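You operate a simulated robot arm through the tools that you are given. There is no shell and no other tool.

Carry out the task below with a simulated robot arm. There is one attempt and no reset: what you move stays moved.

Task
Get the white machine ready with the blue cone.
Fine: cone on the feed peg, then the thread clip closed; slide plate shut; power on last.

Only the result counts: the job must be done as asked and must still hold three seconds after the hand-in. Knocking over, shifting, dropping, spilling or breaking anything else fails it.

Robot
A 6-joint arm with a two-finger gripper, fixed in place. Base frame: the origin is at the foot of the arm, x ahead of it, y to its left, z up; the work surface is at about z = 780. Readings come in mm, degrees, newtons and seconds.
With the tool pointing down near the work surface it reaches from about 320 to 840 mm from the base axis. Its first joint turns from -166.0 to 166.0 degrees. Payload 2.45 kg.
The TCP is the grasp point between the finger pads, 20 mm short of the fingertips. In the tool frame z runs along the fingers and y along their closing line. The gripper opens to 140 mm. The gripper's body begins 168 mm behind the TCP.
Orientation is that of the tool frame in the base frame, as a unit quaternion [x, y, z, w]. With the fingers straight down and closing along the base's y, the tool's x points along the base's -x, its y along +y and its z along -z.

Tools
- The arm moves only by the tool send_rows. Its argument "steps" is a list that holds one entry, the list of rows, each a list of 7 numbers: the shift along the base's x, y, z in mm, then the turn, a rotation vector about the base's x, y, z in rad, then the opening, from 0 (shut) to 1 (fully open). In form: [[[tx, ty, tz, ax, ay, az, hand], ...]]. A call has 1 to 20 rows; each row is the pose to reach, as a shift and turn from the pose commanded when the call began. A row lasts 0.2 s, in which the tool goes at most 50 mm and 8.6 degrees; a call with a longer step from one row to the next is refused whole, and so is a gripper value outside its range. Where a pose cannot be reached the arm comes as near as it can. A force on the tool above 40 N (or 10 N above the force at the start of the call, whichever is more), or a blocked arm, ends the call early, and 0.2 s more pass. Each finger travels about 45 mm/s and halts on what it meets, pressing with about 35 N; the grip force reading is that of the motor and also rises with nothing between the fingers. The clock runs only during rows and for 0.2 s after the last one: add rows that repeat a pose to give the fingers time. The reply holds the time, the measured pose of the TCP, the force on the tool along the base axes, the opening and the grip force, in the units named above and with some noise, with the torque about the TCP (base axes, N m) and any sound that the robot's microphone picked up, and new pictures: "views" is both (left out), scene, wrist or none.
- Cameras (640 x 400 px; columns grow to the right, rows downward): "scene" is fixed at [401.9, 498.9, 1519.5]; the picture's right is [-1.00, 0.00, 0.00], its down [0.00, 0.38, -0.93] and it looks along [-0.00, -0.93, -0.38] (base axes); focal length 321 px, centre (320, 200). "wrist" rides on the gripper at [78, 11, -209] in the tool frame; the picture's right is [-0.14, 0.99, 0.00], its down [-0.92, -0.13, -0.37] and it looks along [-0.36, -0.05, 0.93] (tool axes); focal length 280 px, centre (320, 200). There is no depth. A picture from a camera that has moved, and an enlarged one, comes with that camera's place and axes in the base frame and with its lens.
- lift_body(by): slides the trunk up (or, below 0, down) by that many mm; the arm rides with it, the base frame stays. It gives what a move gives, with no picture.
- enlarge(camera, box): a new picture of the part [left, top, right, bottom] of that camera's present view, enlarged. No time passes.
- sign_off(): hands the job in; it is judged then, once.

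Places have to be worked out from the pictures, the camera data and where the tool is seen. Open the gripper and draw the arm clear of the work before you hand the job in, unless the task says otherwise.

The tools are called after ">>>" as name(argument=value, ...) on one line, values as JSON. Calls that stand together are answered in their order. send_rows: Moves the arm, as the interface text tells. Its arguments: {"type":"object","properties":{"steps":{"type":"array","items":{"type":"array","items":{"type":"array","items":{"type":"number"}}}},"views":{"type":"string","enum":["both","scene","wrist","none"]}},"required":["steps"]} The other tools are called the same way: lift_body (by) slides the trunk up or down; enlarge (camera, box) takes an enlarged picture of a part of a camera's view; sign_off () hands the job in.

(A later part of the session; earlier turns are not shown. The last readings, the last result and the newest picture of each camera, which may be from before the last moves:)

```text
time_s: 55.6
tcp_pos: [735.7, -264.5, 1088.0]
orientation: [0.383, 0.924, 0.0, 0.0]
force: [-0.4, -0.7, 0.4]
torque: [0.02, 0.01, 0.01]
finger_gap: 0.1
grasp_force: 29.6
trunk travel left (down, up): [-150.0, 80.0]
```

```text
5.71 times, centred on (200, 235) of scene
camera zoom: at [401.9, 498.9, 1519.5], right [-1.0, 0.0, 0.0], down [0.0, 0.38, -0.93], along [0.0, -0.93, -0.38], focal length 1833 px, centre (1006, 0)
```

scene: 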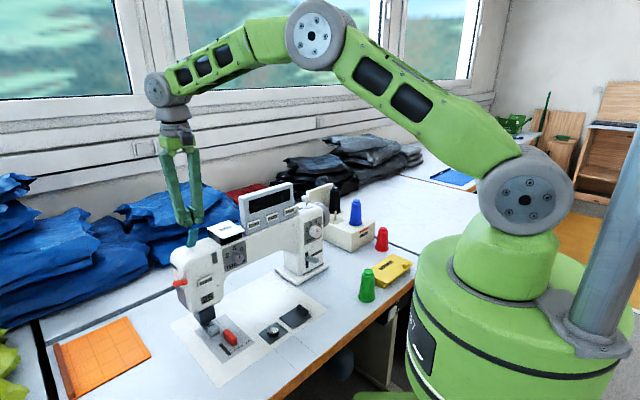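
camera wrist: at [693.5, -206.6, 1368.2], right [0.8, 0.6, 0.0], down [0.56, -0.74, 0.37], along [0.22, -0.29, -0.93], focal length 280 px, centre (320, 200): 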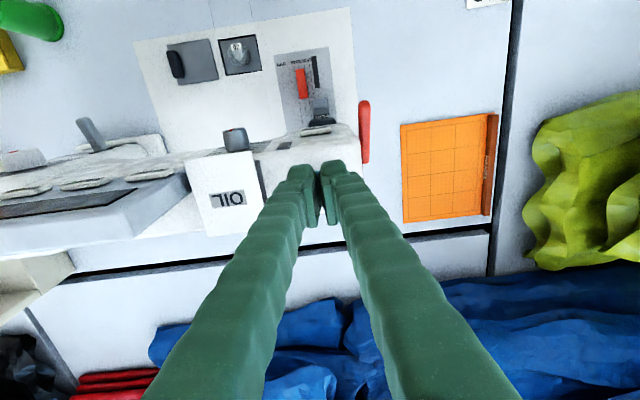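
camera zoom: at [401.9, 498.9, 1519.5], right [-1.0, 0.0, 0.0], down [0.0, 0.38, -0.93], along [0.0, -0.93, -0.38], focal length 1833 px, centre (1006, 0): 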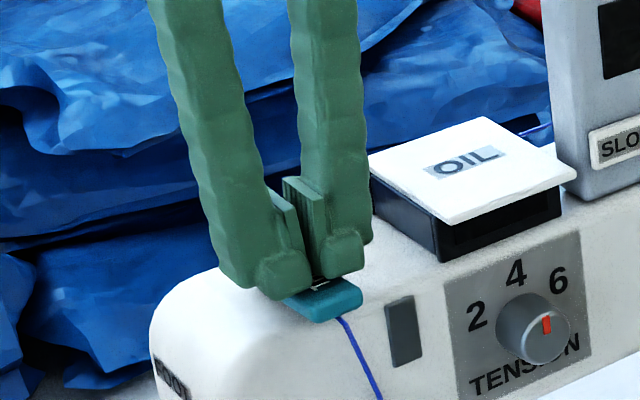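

>>> send_rows(steps=[[[0, 0, -1.5, 0, 0, 0, 0], [0, 0, -3, 0, 0, 0, 0], [0, 0, -4.5, 0, 0, 0, 0], [0, 0, -6, 0, 0, 0, 0]]], views="none")

>>> enlarge(camera="scene", box=[160, 200, 240, 270])

```text
time_s: 56.6
tcp_pos: [735.4, -264.6, 1082.0]
orientation: [0.383, 0.924, 0.0, 0.0]
force: [-1.1, 0.5, 4.3]
torque: [-0.01, 0.03, 0.01]
finger_gap: 6.2
grasp_force: 29.8
trunk travel left (down, up): [-150.0, 80.0]
```

```text
5.71 times, centred on (200, 235) of scene
camera zoom: at [401.9, 498.9, 1519.5], right [-1.0, 0.0, 0.0], down [0.0, 0.38, -0.93], along [0.0, -0.93, -0.38], focal length 1833 px, centre (1006, 0)
```

zoom: 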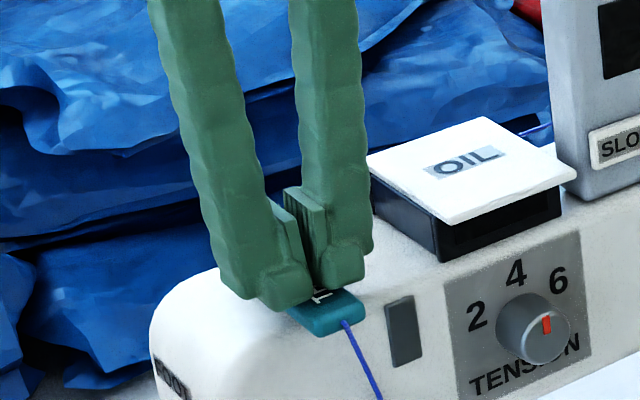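

Contact reached (fingers began to splay), so the clip is at its stop. Retreating straight up and checking.

>>> send_rows(steps=[[[0, 0, 15, 0, 0, 0, 0], [0, 0, 50, 0, 0, 0, 0], [0, 0, 95, 0, 0, 0, 0], [0, 0, 140, 0, 0, 0, 0], [0, 0, 180, 0, 0, 0, 0.3], [-20, 20, 200, 0, 0, 0, 0.6], [-40, 40, 210, 0, 0, 0, 0.8], [-50, 50, 210, 0, 0, 0, 0.8]]])

>>> enlarge(camera="scene", box=[160, 180, 400, 330])

>>> enlarge(camera="scene", box=[160, 200, 240, 270])

>>> enlarge(camera="wrist", box=[240, 110, 400, 270])

```text
time_s: 58.4
tcp_pos: [685.0, -215.0, 1292.7]
orientation: [0.383, 0.924, 0.0, 0.0]
force: [1.1, 0.8, 0.1]
torque: [-0.05, 0.01, 0.02]
finger_gap: 85.2
grasp_force: 0.1
trunk travel left (down, up): [-150.0, 80.0]
camera wrist: at [637.5, -151.4, 1501.3], right [0.8, 0.6, 0.0], down [0.56, -0.74, 0.37], along [0.22, -0.29, -0.93], focal length 280 px, centre (320, 200)
```

scene: 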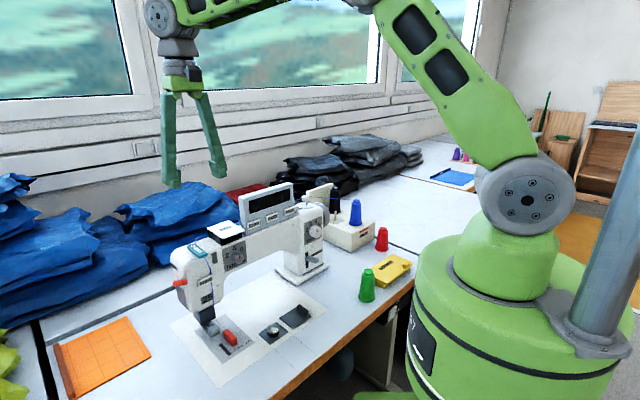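
wrist: 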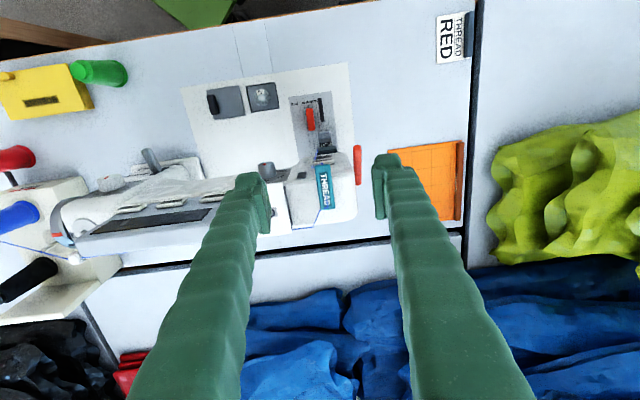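

```text
2.67 times, centred on (280, 255) of scene
camera zoom: at [401.9, 498.9, 1519.5], right [-1.0, 0.0, 0.0], down [0.0, 0.38, -0.93], along [0.0, -0.93, -0.38], focal length 855 px, centre (427, 53)
```

zoom: 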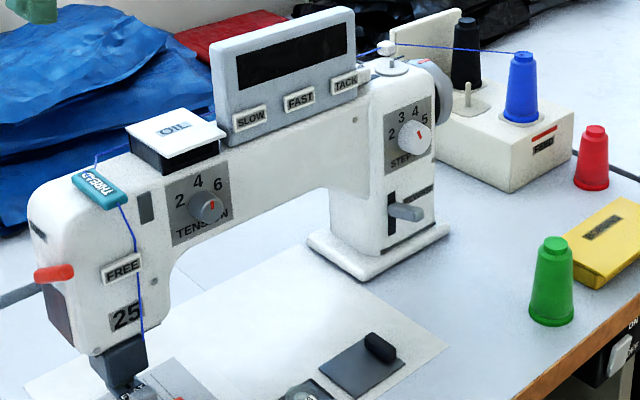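

```text
5.71 times, centred on (200, 235) of scene
camera zoom: at [401.9, 498.9, 1519.5], right [-1.0, 0.0, 0.0], down [0.0, 0.38, -0.93], along [0.0, -0.93, -0.38], focal length 1833 px, centre (1006, 0)
```

zoom: 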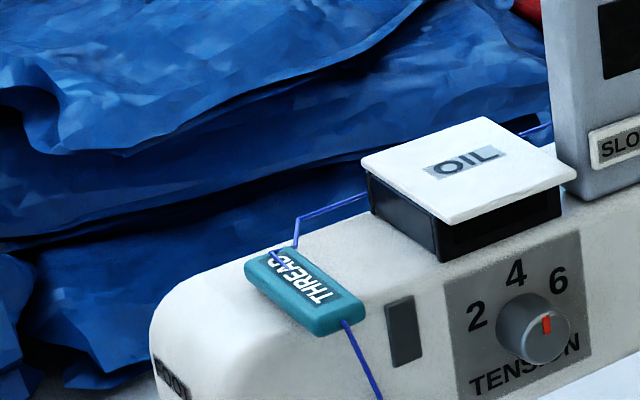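

```text
2.50 times, centred on (320, 190) of wrist
camera zoom: at [637.5, -151.4, 1501.3], right [0.8, 0.6, 0.0], down [0.56, -0.74, 0.37], along [0.22, -0.29, -0.93], focal length 701 px, centre (320, 225)
```

zoom: 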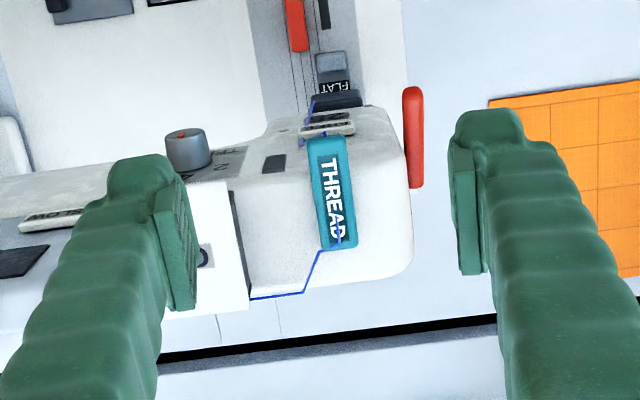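

Clip is flat and the blue thread is routed. Now the slide plate; enlarging the bed area from the wrist camera.

>>> enlarge(camera="wrist", box=[190, 70, 290, 130])

>>> enlarge(camera="scene", box=[255, 290, 325, 350])

```text
6.40 times, centred on (240, 100) of wrist
camera zoom: at [637.5, -151.4, 1501.3], right [0.8, 0.6, 0.0], down [0.56, -0.74, 0.37], along [0.22, -0.29, -0.93], focal length 1794 px, centre (832, 840)
```

zoom: 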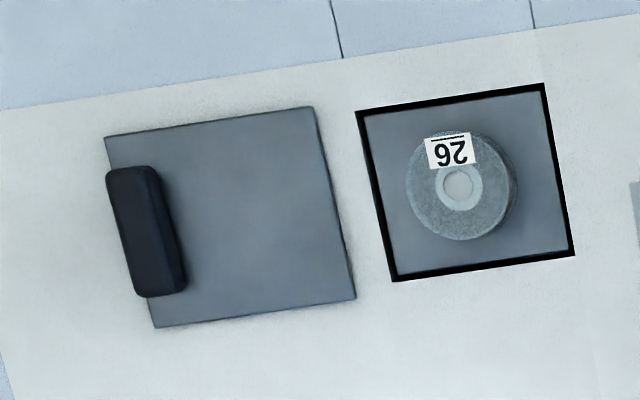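

```text
6.67 times, centred on (290, 320) of scene
camera zoom: at [401.9, 498.9, 1519.5], right [-1.0, 0.0, 0.0], down [0.0, 0.38, -0.93], along [0.0, -0.93, -0.38], focal length 2138 px, centre (520, -600)
```

zoom: 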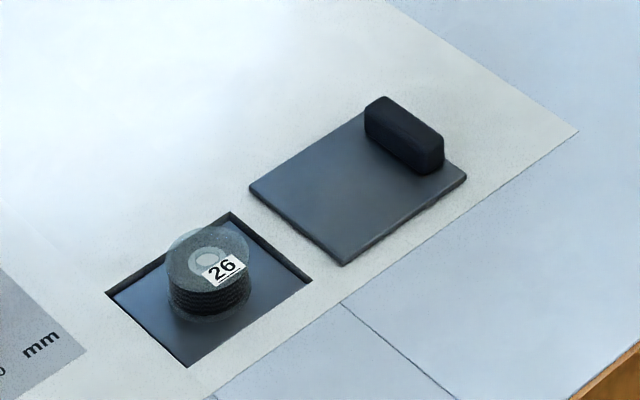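

By triangulation the bed is at z≈778, while the bobbin "26" top seems to be at z≈794, i.e. it may stick up into the plate's path. I need a closer look before sliding; moving over the plate area at z≈930.

>>> send_rows(steps=[[[-40, -20, -15, 0, 0, 0, 0.6], [-80, -40, -30, 0, 0, 0, 0.5], [-120, -60, -45, 0, 0, 0, 0.5], [-160, -80, -60, 0, 0, 0, 0.5], [-200, -100, -75, 0, 0, 0, 0.5], [-230, -117, -105, 0, 0, 0, 0.5], [-230, -117, -150, 0, 0, 0, 0.5], [-230, -117, -195, 0, 0, 0, 0.5], [-230, -117, -240, 0, 0, 0, 0.5], [-230, -117, -285, 0, 0, 0, 0.5], [-230, -117, -330, 0, 0, 0, 0.5], [-230, -117, -363, 0, 0, 0, 0.5], [-230, -117, -363, 0, 0, 0, 0.5]]])

>>> enlarge(camera="wrist", box=[240, 80, 480, 230])

```text
time_s: 61.2
tcp_pos: [455.9, -332.2, 929.2]
orientation: [0.383, 0.924, 0.0, 0.001]
force: [0.3, -0.3, 0.1]
torque: [0.02, -0.02, 0.02]
finger_gap: 70.0
grasp_force: 0.1
trunk travel left (down, up): [-150.0, 80.0]
camera wrist: at [409.0, -268.5, 1137.8], right [0.8, 0.6, 0.0], down [0.56, -0.74, 0.37], along [0.22, -0.29, -0.93], focal length 280 px, centre (320, 200)
```

scene: 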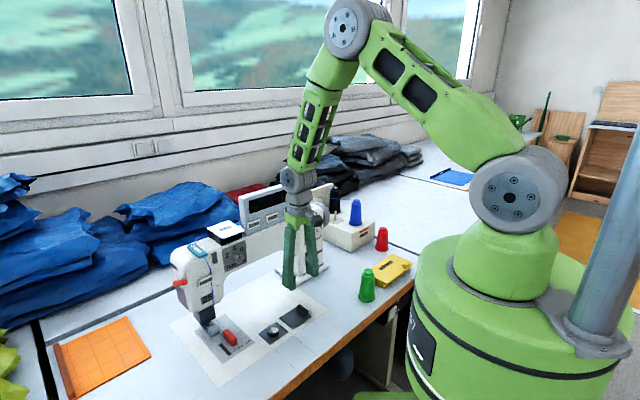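
wrist: 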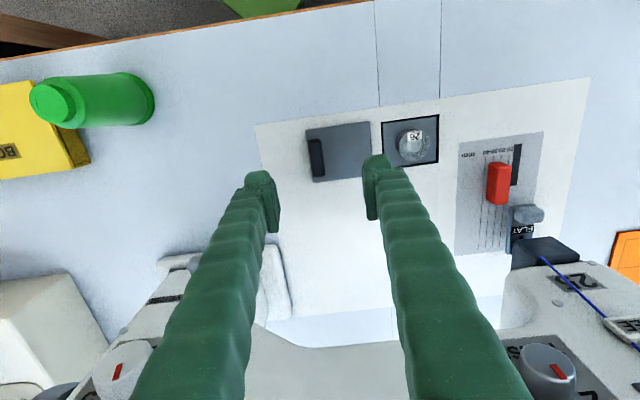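

```text
2.67 times, centred on (360, 155) of wrist
camera zoom: at [409.0, -268.5, 1137.8], right [0.8, 0.6, 0.0], down [0.56, -0.74, 0.37], along [0.22, -0.29, -0.93], focal length 748 px, centre (213, 320)
```

zoom: 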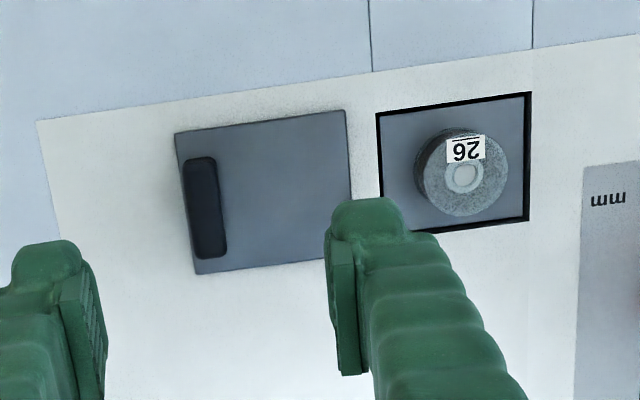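

The bobbin really is proud of the bed, so I'll slide carefully and watch it. The knob centre is about (453,-334), top z≈795; I descend to grip the knob across its narrow width.

>>> send_rows(steps=[[[-2, -2, -40, 0, 0, 0, 0.4], [-2, -2, -80, 0, 0, 0, 0.4], [-2, -2, -105, 0, 0, 0, 0.4], [-2, -2, -115, 0, 0, 0, 0.4], [-2, -2, -120, 0, 0, 0, 0.4], [-2, -2, -120, 0, 0, 0, 0.4]]])

>>> enlarge(camera="wrist", box=[240, 100, 440, 230])

>>> enlarge(camera="scene", box=[255, 280, 335, 350])

```text
time_s: 62.6
tcp_pos: [453.0, -333.2, 809.8]
orientation: [0.382, 0.924, 0.0, 0.0]
force: [0.3, 0.1, 0.5]
torque: [-0.01, -0.02, 0.02]
finger_gap: 56.0
grasp_force: 0.1
trunk travel left (down, up): [-150.0, 80.0]
camera wrist: at [405.9, -270.3, 1017.8], right [0.8, 0.6, 0.0], down [0.56, -0.74, 0.37], along [0.22, -0.29, -0.93], focal length 280 px, centre (320, 200)
```

scene: 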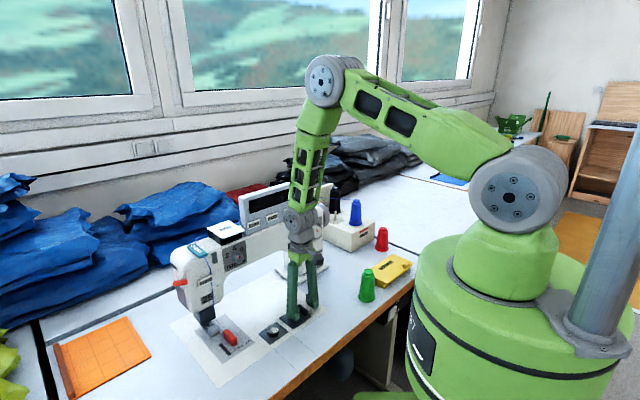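
wrist: 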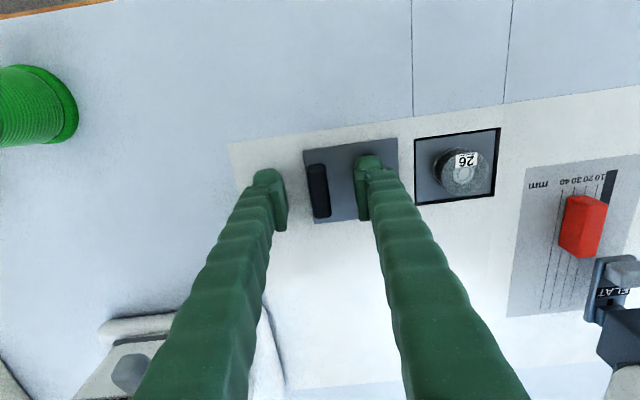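

```text
3.08 times, centred on (340, 165) of wrist
camera zoom: at [405.9, -270.3, 1017.8], right [0.8, 0.6, 0.0], down [0.56, -0.74, 0.37], along [0.22, -0.29, -0.93], focal length 863 px, centre (258, 308)
```

zoom: 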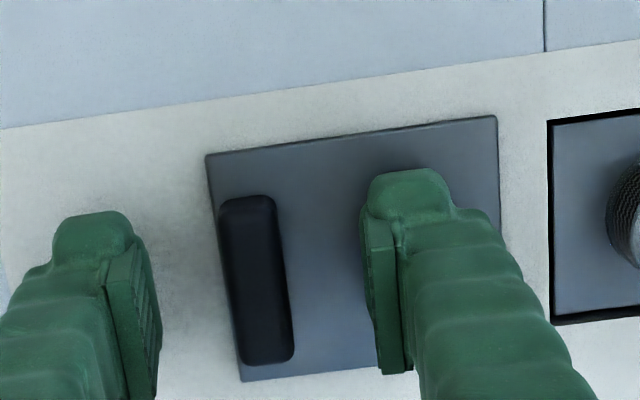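

```text
5.71 times, centred on (295, 315) of scene
camera zoom: at [401.9, 498.9, 1519.5], right [-1.0, 0.0, 0.0], down [0.0, 0.38, -0.93], along [0.0, -0.93, -0.38], focal length 1833 px, centre (463, -457)
```

zoom: 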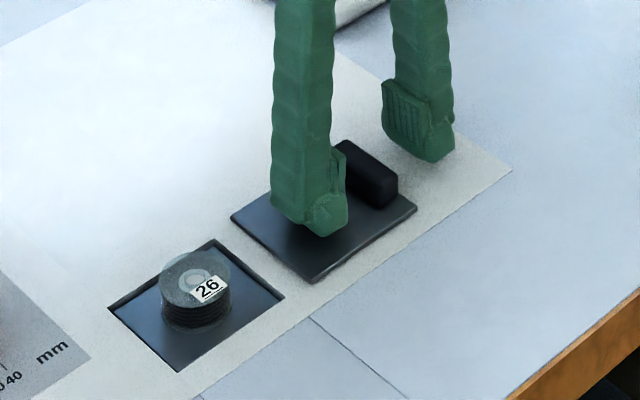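

Fingers straddle the knob. Lowering 4 mm more and closing on it.

>>> send_rows(steps=[[[0, 0, -3, 0, 0, 0, 0.4], [0, 0, -4, 0, 0, 0, 0.25], [0, 0, -4, 0, 0, 0, 0.1], [0, 0, -4, 0, 0, 0, 0.05], [0, 0, -4, 0, 0, 0, 0.05], [0, 0, -4, 0, 0, 0, 0.05]]], views="wrist")

>>> enlarge(camera="wrist", box=[280, 100, 520, 230])

```text
time_s: 64.0
tcp_pos: [453.7, -333.4, 804.7]
orientation: [0.383, 0.924, 0.001, 0.0]
force: [0.8, -1.2, -0.7]
torque: [-0.08, -0.11, -0.01]
finger_gap: 14.9
grasp_force: 40.9
trunk travel left (down, up): [-150.0, 80.0]
camera wrist: at [405.9, -270.6, 1013.4], right [0.8, 0.6, 0.0], down [0.56, -0.74, 0.37], along [0.22, -0.29, -0.93], focal length 280 px, centre (320, 200)
```

wrist: 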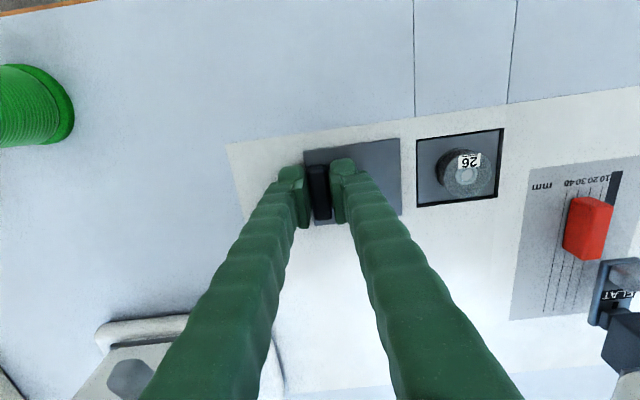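

```text
2.67 times, centred on (400, 165) of wrist
camera zoom: at [405.9, -270.6, 1013.4], right [0.8, 0.6, 0.0], down [0.56, -0.74, 0.37], along [0.22, -0.29, -0.93], focal length 748 px, centre (107, 293)
```

zoom: 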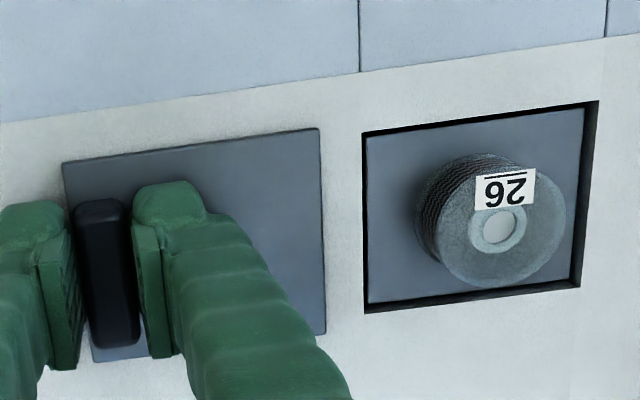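

Knob gripped (14.9 mm). Sliding 25 mm along (0.71,0.70), then checking the gap to the bobbin.

>>> send_rows(steps=[[[3.5, 3.5, 0, 0, 0, 0, 0.05], [7.1, 7.0, 0, 0, 0, 0, 0.05], [10.6, 10.6, 0, 0, 0, 0, 0.05], [14.2, 14.1, 0, 0, 0, 0, 0.05], [17.7, 17.6, 0, 0, 0, 0, 0.05]]], views="wrist")

>>> enlarge(camera="wrist", box=[280, 100, 520, 230])

>>> enlarge(camera="scene", box=[255, 290, 325, 350])

```text
time_s: 65.2
tcp_pos: [470.8, -315.6, 805.5]
orientation: [0.383, 0.924, 0.001, -0.001]
force: [0.1, -0.4, -6.2]
torque: [-0.35, -0.36, -0.02]
finger_gap: 14.8
grasp_force: 40.9
trunk travel left (down, up): [-150.0, 80.0]
camera wrist: at [423.8, -252.8, 1013.5], right [0.8, 0.6, 0.0], down [0.56, -0.74, 0.37], along [0.22, -0.29, -0.93], focal length 280 px, centre (320, 200)
```

wrist: 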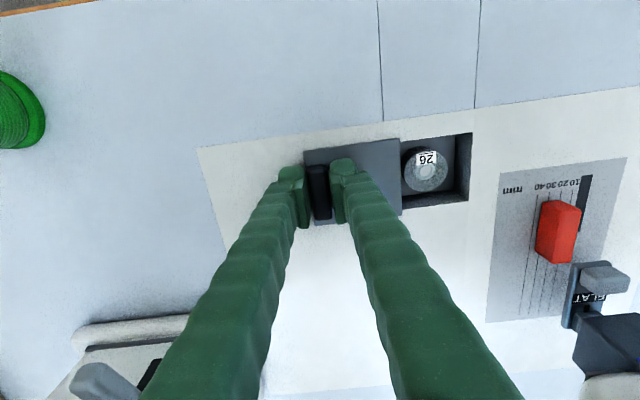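

```text
2.67 times, centred on (400, 165) of wrist
camera zoom: at [423.8, -252.8, 1013.5], right [0.8, 0.6, 0.0], down [0.56, -0.74, 0.37], along [0.22, -0.29, -0.93], focal length 748 px, centre (107, 293)
```

zoom: 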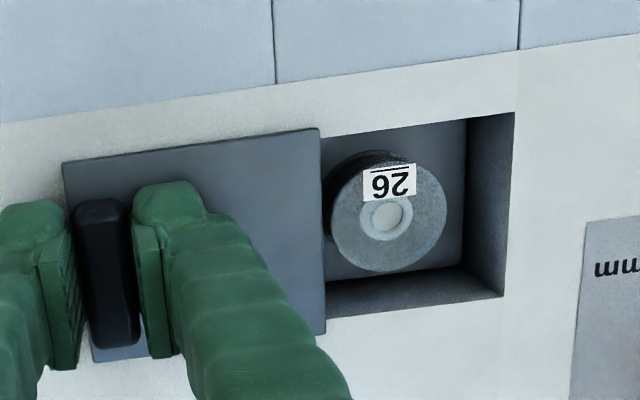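

```text
6.67 times, centred on (290, 320) of scene
camera zoom: at [401.9, 498.9, 1519.5], right [-1.0, 0.0, 0.0], down [0.0, 0.38, -0.93], along [0.0, -0.93, -0.38], focal length 2138 px, centre (520, -600)
```

zoom: 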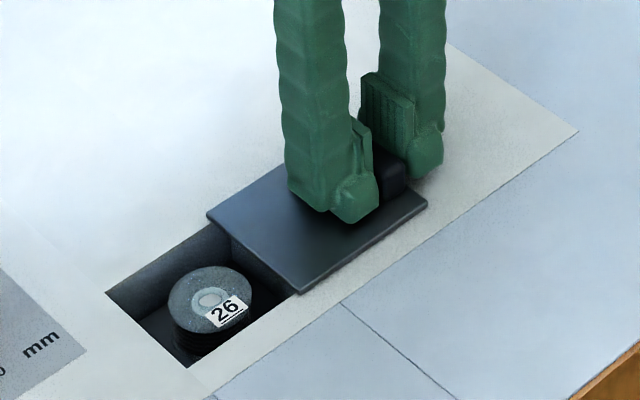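

As the plate slides, the bobbin carrier sinks into the recess — the mechanism is coupled. Continuing to slide toward the closed position (~89 mm total).

>>> send_rows(steps=[[[4, 4, 0, 0, 0, 0, 0.05], [8, 8, 0, 0, 0, 0, 0.05], [12, 11.9, 0, 0, 0, 0, 0.05], [16, 15.9, 0, 0, 0, 0, 0.05], [20, 19.9, 0, 0, 0, 0, 0.05], [24, 23.8, 0, 0, 0, 0, 0.05], [28, 27.8, 0, 0, 0, 0, 0.05], [32, 31.8, 0, 0, 0, 0, 0.05], [36, 35.8, 0, 0, 0, 0, 0.05], [40, 39.7, 0, 0, 0, 0, 0.05]]], views="wrist")

>>> enlarge(camera="wrist", box=[260, 100, 500, 230])

>>> enlarge(camera="scene", box=[245, 290, 325, 360])

```text
time_s: 67.4
tcp_pos: [511.2, -276.9, 805.3]
orientation: [0.382, 0.924, 0.0, 0.0]
force: [0.4, 0.1, -4.1]
torque: [0.14, 0.14, -0.02]
finger_gap: 14.8
grasp_force: 40.5
trunk travel left (down, up): [-150.0, 80.0]
camera wrist: at [463.7, -212.8, 1013.5], right [0.8, 0.6, 0.0], down [0.56, -0.74, 0.37], along [0.22, -0.29, -0.93], focal length 280 px, centre (320, 200)
```

wrist: 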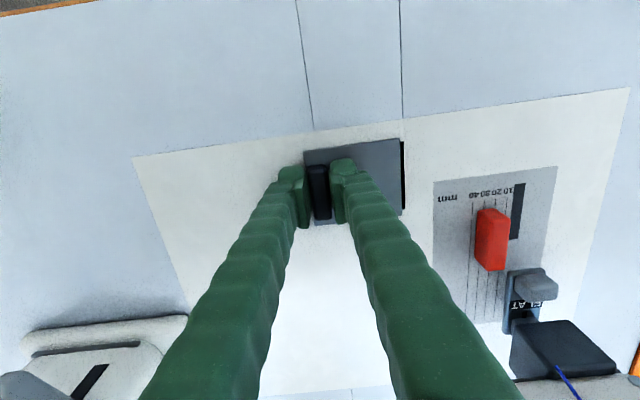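

```text
2.67 times, centred on (380, 165) of wrist
camera zoom: at [463.7, -212.8, 1013.5], right [0.8, 0.6, 0.0], down [0.56, -0.74, 0.37], along [0.22, -0.29, -0.93], focal length 748 px, centre (160, 293)
```

zoom: 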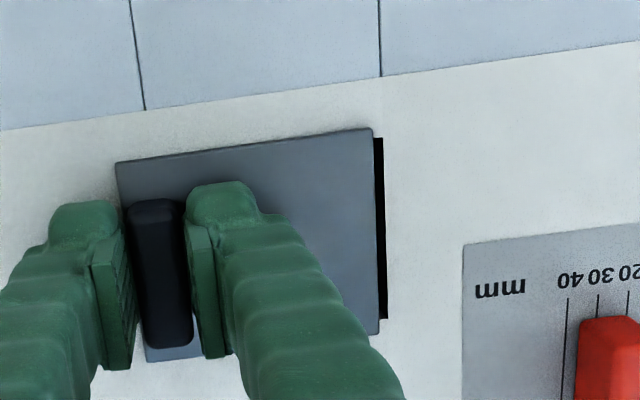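

```text
5.71 times, centred on (285, 325) of scene
camera zoom: at [401.9, 498.9, 1519.5], right [-1.0, 0.0, 0.0], down [0.0, 0.38, -0.93], along [0.0, -0.93, -0.38], focal length 1833 px, centre (520, -514)
```

zoom: 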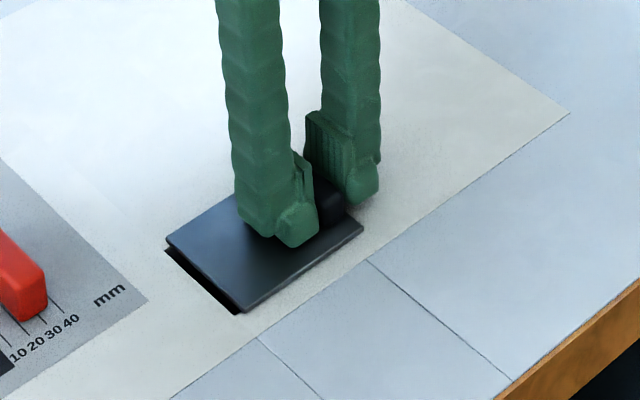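

Only a few mm of opening remain. Continuing in 1.5 mm steps until it hits the stop.

>>> send_rows(steps=[[[1.1, 1.1, 0, 0, 0, 0, 0.05], [2.2, 2.2, 0, 0, 0, 0, 0.05], [3.3, 3.3, 0, 0, 0, 0, 0.05], [4.4, 4.4, 0, 0, 0, 0, 0.05], [5.3, 5.3, 0, 0, 0, 0, 0.05], [6, 6, 0, 0, 0, 0, 0.05], [6, 6, 0, 0, 0, 0, 0.05]]], views="wrist")

>>> enlarge(camera="wrist", box=[260, 100, 500, 230])

>>> enlarge(camera="scene", box=[245, 290, 325, 360])

```text
time_s: 69.0
tcp_pos: [516.6, -270.2, 804.8]
orientation: [0.383, 0.924, -0.001, 0.0]
force: [-5.1, -0.9, -1.2]
torque: [0.05, 0.08, 0.03]
finger_gap: 14.8
grasp_force: 40.9
trunk travel left (down, up): [-150.0, 80.0]
camera wrist: at [469.4, -207.2, 1013.6], right [0.8, 0.6, 0.0], down [0.56, -0.74, 0.37], along [0.22, -0.29, -0.93], focal length 280 px, centre (320, 200)
```

wrist: 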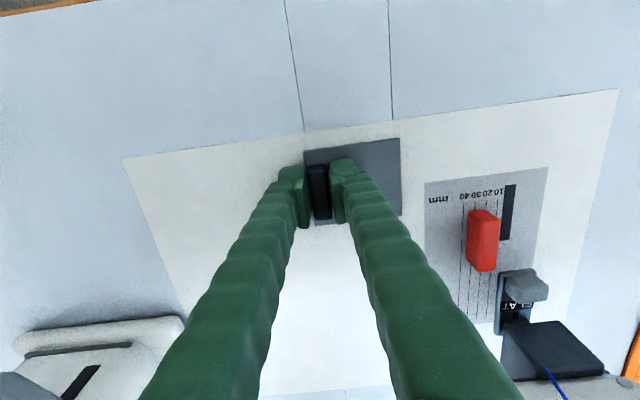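

```text
2.67 times, centred on (380, 165) of wrist
camera zoom: at [469.4, -207.2, 1013.6], right [0.8, 0.6, 0.0], down [0.56, -0.74, 0.37], along [0.22, -0.29, -0.93], focal length 748 px, centre (160, 293)
```

zoom: 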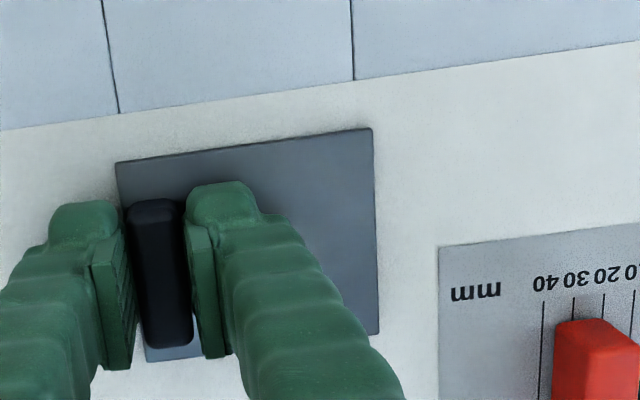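

```text
5.71 times, centred on (285, 325) of scene
camera zoom: at [401.9, 498.9, 1519.5], right [-1.0, 0.0, 0.0], down [0.0, 0.38, -0.93], along [0.0, -0.93, -0.38], focal length 1833 px, centre (520, -514)
```

zoom: 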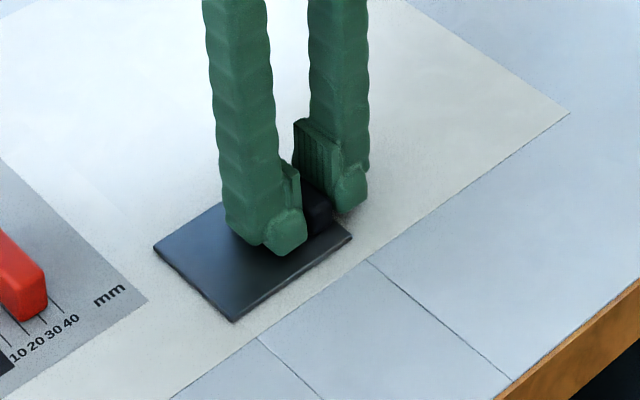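

Opening is fully covered and a small resisting force appears. Nudging a little more to confirm the end stop.

>>> send_rows(steps=[[[0.7, 0.7, 0, 0, 0, 0, 0.05], [1.4, 1.4, 0, 0, 0, 0, 0.05], [2.1, 2.1, 0, 0, 0, 0, 0.05], [2.1, 2.1, 0, 0, 0, 0, 0.05]]], views="none")

```text
time_s: 70.0
tcp_pos: [519.0, -270.4, 805.7]
orientation: [0.383, 0.924, 0.001, 0.001]
force: [-24.0, -27.7, 2.4]
torque: [-0.34, 0.2, 0.01]
finger_gap: 14.8
grasp_force: 41.5
trunk travel left (down, up): [-150.0, 80.0]
```

End stop confirmed (≈37 N). Relaxing the push, opening and rising clear.

>>> send_rows(steps=[[[-1.4, -1.4, 0, 0, 0, 0, 0.05], [-1.4, -1.4, 0, 0, 0, 0, 0.3], [-1.4, -1.4, 0, 0, 0, 0, 0.4], [-1.4, -1.4, 0, 0, 0, 0, 0.4], [-1.4, -1.4, 0, 0, 0, 0, 0.4], [-1.4, -1.4, 20, 0, 0, 0, 0.4], [-1.4, -1.4, 60, 0, 0, 0, 0.4], [-1.4, -1.4, 100, 0, 0, 0, 0.4], [-1.4, -1.4, 145, 0, 0, 0, 0.4], [-1.4, -1.4, 190, 0, 0, 0, 0.4]]])

>>> enlarge(camera="wrist", box=[220, 80, 460, 230])

>>> enlarge(camera="scene", box=[245, 290, 325, 360])

```text
time_s: 72.2
tcp_pos: [516.5, -268.2, 996.3]
orientation: [0.383, 0.924, 0.0, 0.0]
force: [-1.0, -0.1, 0.2]
torque: [0.0, -0.03, 0.0]
finger_gap: 56.2
grasp_force: 0.0
trunk travel left (down, up): [-150.0, 80.0]
camera wrist: at [468.9, -204.8, 1205.0], right [0.8, 0.6, 0.0], down [0.56, -0.74, 0.37], along [0.22, -0.29, -0.93], focal length 280 px, centre (320, 200)
```

scene: 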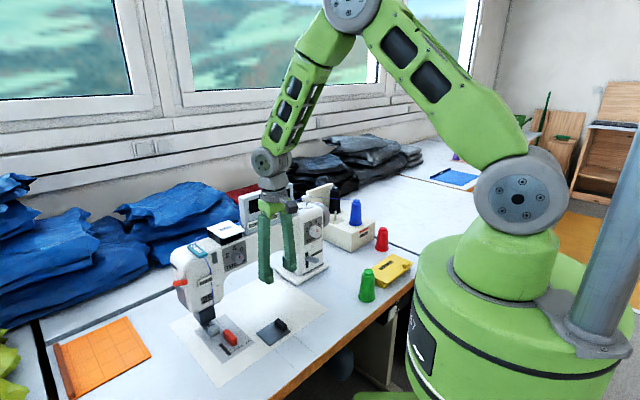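
wrist: 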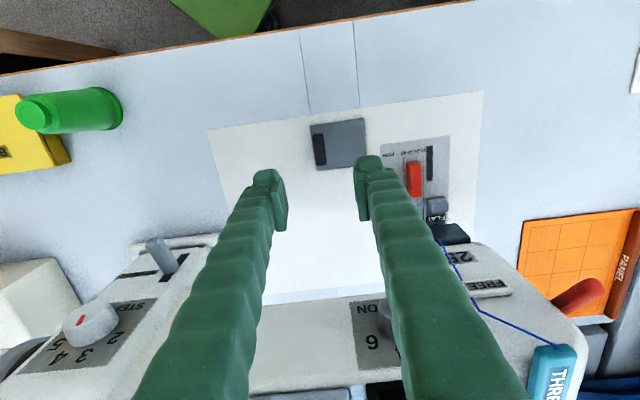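

```text
2.67 times, centred on (340, 155) of wrist
camera zoom: at [468.9, -204.8, 1205.0], right [0.8, 0.6, 0.0], down [0.56, -0.74, 0.37], along [0.22, -0.29, -0.93], focal length 748 px, centre (267, 320)
```

zoom: 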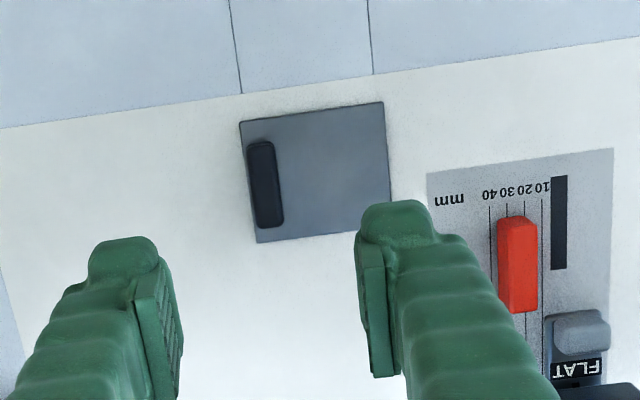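

```text
5.71 times, centred on (285, 325) of scene
camera zoom: at [401.9, 498.9, 1519.5], right [-1.0, 0.0, 0.0], down [0.0, 0.38, -0.93], along [0.0, -0.93, -0.38], focal length 1833 px, centre (520, -514)
```

zoom: 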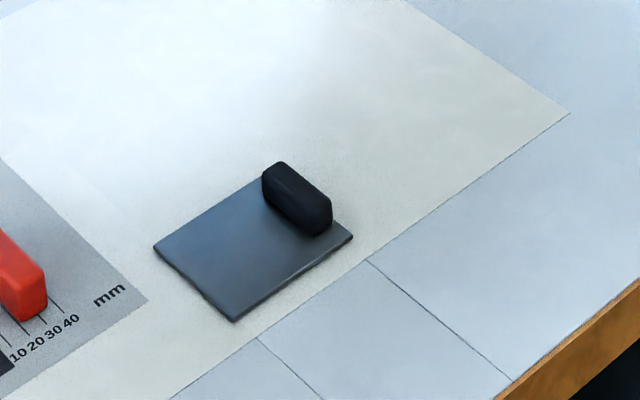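

The slide plate is shut. Last is the power switch under the table edge; enlarging it as much as possible to understand the handle.

>>> enlarge(camera="scene", box=[380, 292, 412, 324])

>>> enlarge(camera="scene", box=[340, 270, 440, 390])

```text
12.50 times, centred on (396, 308) of scene
camera zoom: at [401.9, 498.9, 1519.5], right [-1.0, 0.0, 0.0], down [0.0, 0.38, -0.93], along [0.0, -0.93, -0.38], focal length 4009 px, centre (-630, -1150)
```

zoom: 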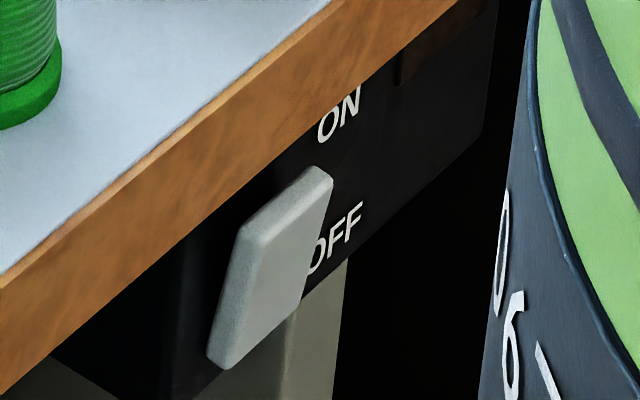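

```text
3.33 times, centred on (390, 330) of scene
camera zoom: at [401.9, 498.9, 1519.5], right [-1.0, 0.0, 0.0], down [0.0, 0.38, -0.93], along [0.0, -0.93, -0.38], focal length 1069 px, centre (87, -233)
```

zoom: 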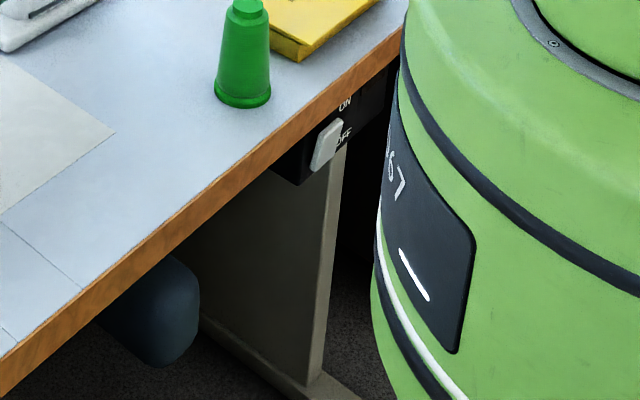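

Plate is fully shut. To see the switch mechanism I position the wrist camera in front of the table edge, looking along the edge: first translate and yaw −90°.

>>> send_rows(steps=[[[-22, 8, 0, 0, 0, -0.1309, 0.2], [-44, 16, 0, 0, 0, -0.2618, 0], [-66, 25, 0, 0, 0, -0.3927, 0], [-88, 33, 0, 0, 0, -0.5236, 0], [-110, 41, 0, 0, 0, -0.6545, 0], [-132, 49, 0, 0, 0, -0.7854, 0], [-154, 58, 0, 0, 0, -0.9163, 0], [-176, 66, 0, 0, 0, -1.0472, 0], [-198, 74, 0, 0, 0, -1.1781, 0], [-220, 82, 0, 0, 0, -1.309, 0], [-242, 91, 0, 0, 0, -1.4399, 0], [-262, 98, 0, 0, 0, -1.5708, 0], [-262, 98, 0, 0, 0, -1.5708, 0]]])

```text
time_s: 75.0
tcp_pos: [294.2, -206.4, 989.1]
orientation: [0.924, 0.382, 0.0, 0.0]
force: [-0.2, -0.2, 0.5]
torque: [-0.01, 0.06, 0.01]
finger_gap: 0.1
grasp_force: 29.7
out of reach, approached as far as the arm can: row 10, 11, 12, 13
trunk travel left (down, up): [-150.0, 80.0]
camera wrist: at [357.5, -159.8, 1198.1], right [0.6, -0.8, 0.0], down [-0.74, -0.56, 0.37], along [-0.3, -0.22, -0.93], focal length 280 px, centre (320, 200)
```

scene: 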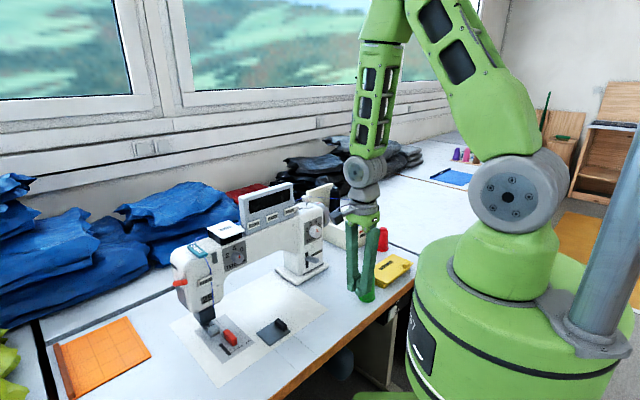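
wrist: 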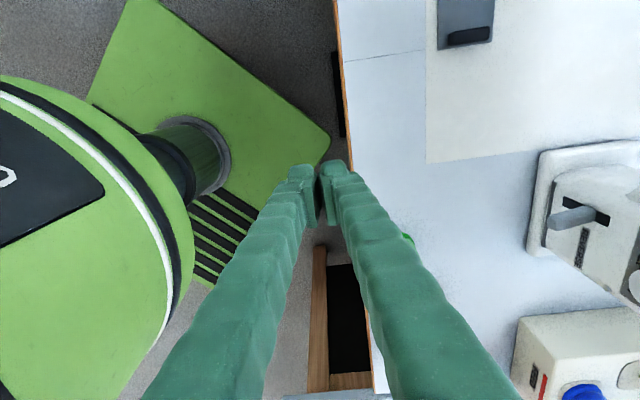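

Near the minimum reach, but fine. Now tilting the tool 35° so the camera looks along the edge toward the switch, and opening the fingers for a clear view.

>>> send_rows(steps=[[[0, 0, 0, -0.0864, 0.0864, 0, 0.3], [0, 0, 0, -0.1728, 0.1728, 0, 0.6], [0, 0, 0, -0.2592, 0.2592, 0, 0.9], [0, 0, 0, -0.3456, 0.3456, 0, 1], [0, 0, 0, -0.432, 0.432, 0, 1], [-14, 14, -20, -0.432, 0.432, 0, 1], [-28, 28, -40, -0.432, 0.432, 0, 1], [-42, 42, -60, -0.432, 0.432, 0, 1], [-42, 42, -80, -0.432, 0.432, 0, 1]]])

```text
time_s: 77.0
tcp_pos: [309.1, -171.3, 948.2]
orientation: [0.879, 0.37, -0.287, 0.088]
force: [0.6, -0.1, -0.4]
torque: [0.01, 0.09, -0.03]
finger_gap: 139.8
grasp_force: 0.1
out of reach, approached as far as the arm can: row 1, 5, 6, 7, 8, 9
trunk travel left (down, up): [-150.0, 80.0]
camera wrist: at [452.7, -55.9, 1072.4], right [0.62, -0.79, 0.02], down [-0.44, -0.33, 0.83], along [-0.65, -0.52, -0.55], focal length 280 px, centre (320, 200)
```

scene: 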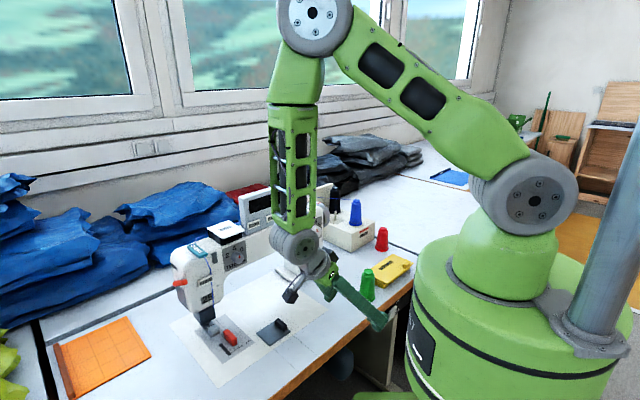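
wrist: 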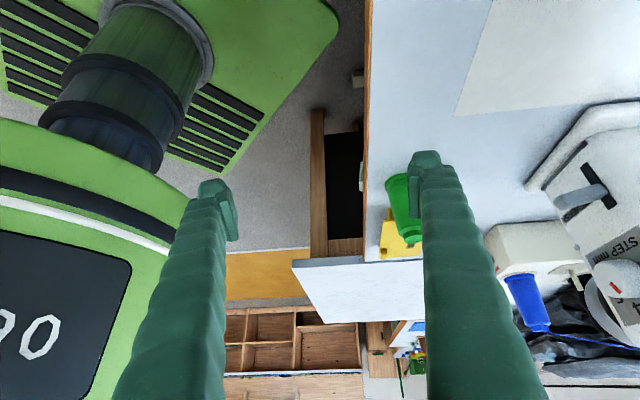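

>>> enlarge(camera="wrist", box=[335, 140, 395, 220])

>>> send_rows(steps=[[[0, 0, 0, -0.0864, 0.0864, 0, 1], [-20, 20, 0, -0.0864, 0.0864, 0, 1], [-40, 40, 0, -0.0864, 0.0864, 0, 1], [-40, 40, 0, -0.0864, 0.0864, 0, 1]]], views="wrist")

```text
5.00 times, centred on (365, 180) of wrist
camera zoom: at [452.7, -55.9, 1072.4], right [0.62, -0.79, 0.02], down [-0.44, -0.33, 0.83], along [-0.65, -0.52, -0.55], focal length 1402 px, centre (95, 300)
```

zoom: 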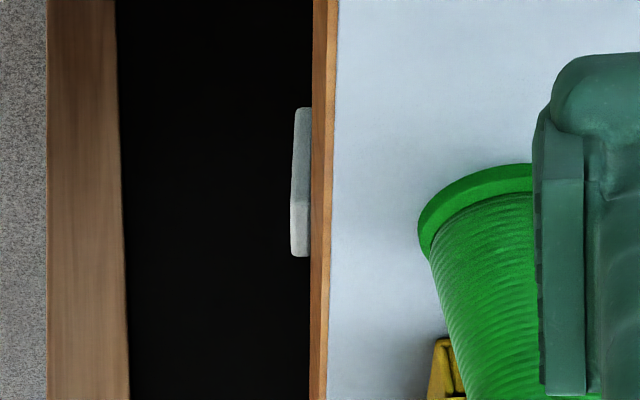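

```text
time_s: 78.0
tcp_pos: [286.0, -131.2, 963.3]
orientation: [0.861, 0.361, -0.345, 0.097]
force: [-0.1, -0.1, -0.6]
torque: [-0.03, 0.02, -0.03]
finger_gap: 139.9
grasp_force: 0.1
out of reach, approached as far as the arm can: row 2, 3, 4
trunk travel left (down, up): [-150.0, 80.0]
camera wrist: at [442.9, -8.0, 1065.0], right [0.62, -0.79, 0.01], down [-0.36, -0.27, 0.9], along [-0.7, -0.56, -0.44], focal length 280 px, centre (320, 200)
```

wrist: 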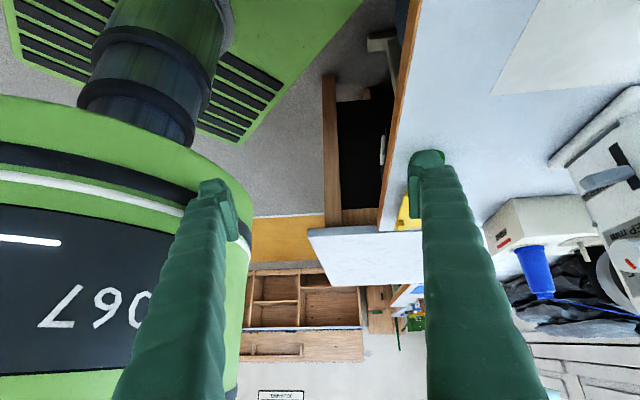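

>>> enlarge(camera="wrist", box=[350, 110, 410, 190])

```text
5.00 times, centred on (380, 150) of wrist
camera zoom: at [442.9, -8.0, 1065.0], right [0.62, -0.79, 0.01], down [-0.36, -0.27, 0.9], along [-0.7, -0.56, -0.44], focal length 1402 px, centre (20, 450)
```

zoom: 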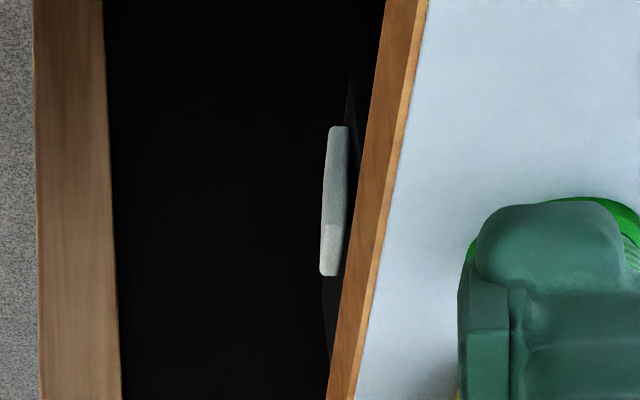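

The handle is a centre-pivoted rocker paddle: its top edge (≈E2 384, z 736) sticks out ~10 mm further than its bottom (z≈681), with ON above and OFF below. So pressing its top inward (direction (0.7,−0.7)) turns it ON. I'll first return the tool to vertical, yawed −45°.

>>> send_rows(steps=[[[15, -12, 8, 0.0864, -0.0864, 0, 0.8], [30, -24, 16, 0.1728, -0.1728, 0, 0.5], [45, -36, 24, 0.2592, -0.2592, 0, 0.2], [60, -48, 32, 0.3456, -0.3456, 0, 0], [78, -60, 37, 0.432, -0.432, 0, 0], [94, -69, 37, 0.5184, -0.5184, 0, 0], [94, -69, 37, 0.5184, -0.5184, 0, 0]]], views="none")

>>> send_rows(steps=[[[0, 0, 0, 0, 0, 0.1309, 0], [0, 0, 0, 0, 0, 0.2618, 0], [0, 0, 0, 0, 0, 0.3927, 0], [0, 0, 0, 0, 0, 0.5236, 0], [0, 0, 0, 0, 0, 0.6545, 0], [0, 0, 0, 0, 0, 0.7854, 0], [0, 0, 0, 0, 0, 0.9163, 0], [0, 0, 0, 0, 0, 1.0472, 0], [0, 0, 0, 0, 0, 1.1781, 0], [0, 0, 0, 0, 0, 1.309, 0], [0, 0, 0, 0, 0, 1.4399, 0], [0, 0, 0, 0, 0, 1.5708, 0], [0, 0, 0, 0, 0, 1.5708, 0]]])

```text
time_s: 79.6
tcp_pos: [382.0, -201.6, 999.0]
orientation: [0.919, 0.393, -0.008, -0.025]
force: [0.2, -0.5, -0.4]
torque: [0.01, 0.01, 0.02]
finger_gap: 1.7
grasp_force: 0.0
trunk travel left (down, up): [-150.0, 80.0]
```

```text
time_s: 82.4
tcp_pos: [381.9, -202.1, 997.7]
orientation: [0.369, 0.929, -0.023, -0.012]
force: [0.4, -0.1, 0.5]
torque: [0.0, 0.0, 0.01]
finger_gap: 0.0
grasp_force: 29.0
trunk travel left (down, up): [-150.0, 80.0]
camera wrist: at [340.1, -132.0, 1207.4], right [0.78, 0.62, -0.05], down [0.6, -0.71, 0.37], along [0.19, -0.32, -0.93], focal length 280 px, centre (320, 200)
```

scene: 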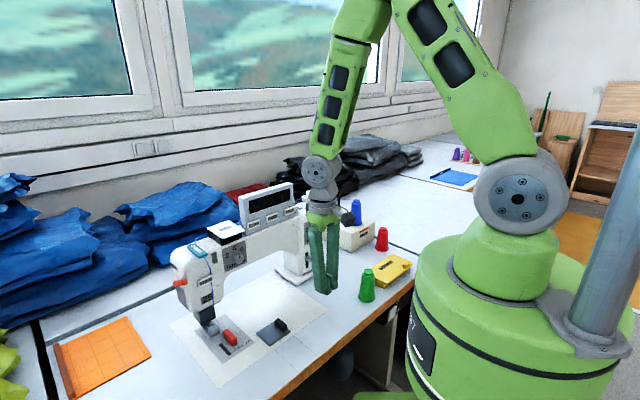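
wrist: 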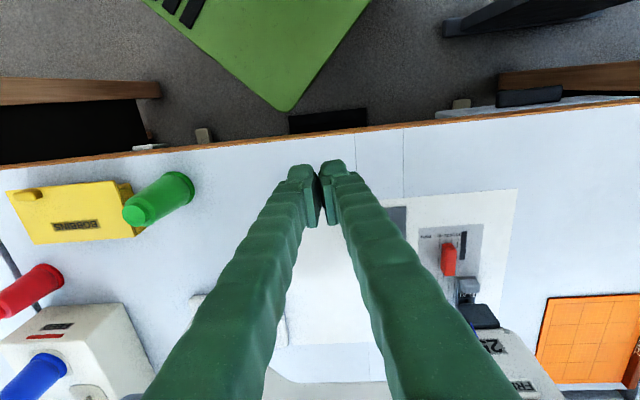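

The handle is visible from above at the edge near wrist px (150,147); enlarging for a cross-check of its location.

>>> enlarge(camera="wrist", box=[110, 110, 230, 180])

```text
5.33 times, centred on (170, 145) of wrist
camera zoom: at [340.1, -132.0, 1207.4], right [0.78, 0.62, -0.05], down [0.6, -0.71, 0.37], along [0.19, -0.32, -0.93], focal length 1495 px, centre (1120, 493)
```

zoom: 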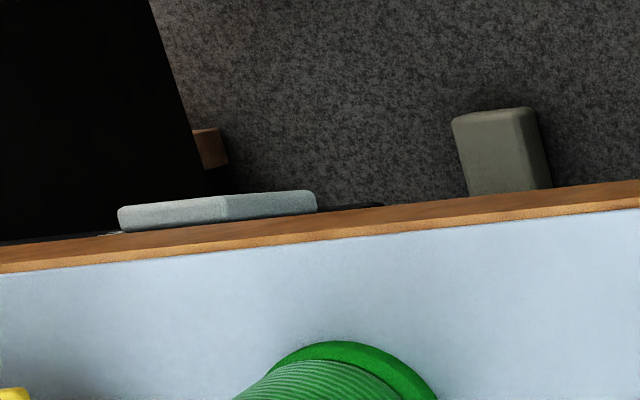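

Handle top front is at E2≈386–388, z≈736, E1≈−192 (about (137,-409)); table edge at E2≈397. I move to a spot in front of it at height, with the fingers closed and tool tilted ~10° so the tips lead toward the handle.

>>> send_rows(steps=[[[-38, -25, 0, -0.013, -0.023, -0.004, 0], [-76, -50, 0, -0.026, -0.046, -0.008, 0], [-114, -75, 0, -0.039, -0.07, -0.013, 0], [-152, -100, 0, -0.052, -0.093, -0.017, 0], [-190, -125, 0, -0.065, -0.116, -0.021, 0], [-228, -152, 0, -0.078, -0.139, -0.026, 0], [-270, -178, 0, -0.089, -0.162, -0.03, 0], [-274, -178, 0, -0.089, -0.162, -0.03, 0], [-274, -178, 0, -0.089, -0.162, -0.03, 0]]])

```text
time_s: 84.4
tcp_pos: [107.0, -379.2, 998.4]
orientation: [0.385, 0.919, -0.034, 0.079]
force: [-0.9, 0.3, 0.3]
torque: [0.01, -0.02, -0.01]
finger_gap: 0.2
grasp_force: 29.1
out of reach, approached as far as the arm can: row 5
trunk travel left (down, up): [-150.0, 80.0]
camera wrist: at [35.5, -291.2, 1191.4], right [0.8, 0.6, 0.02], down [0.5, -0.69, 0.52], along [0.33, -0.41, -0.85], focal length 280 px, centre (320, 200)
```

scene: 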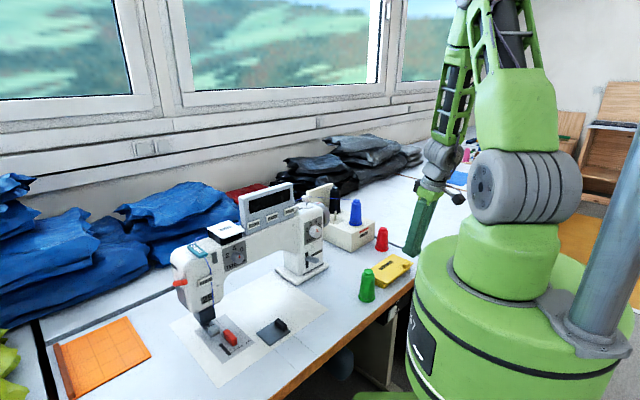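
wrist: 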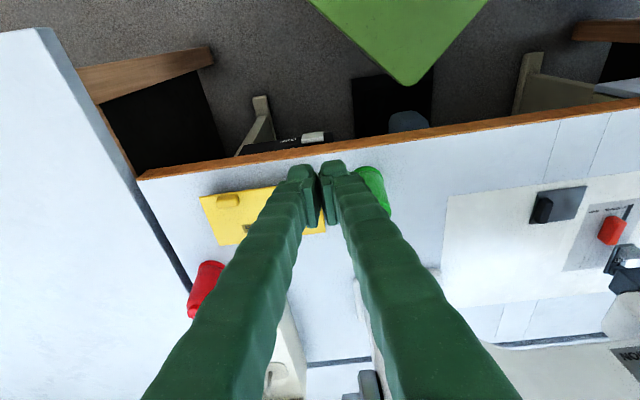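

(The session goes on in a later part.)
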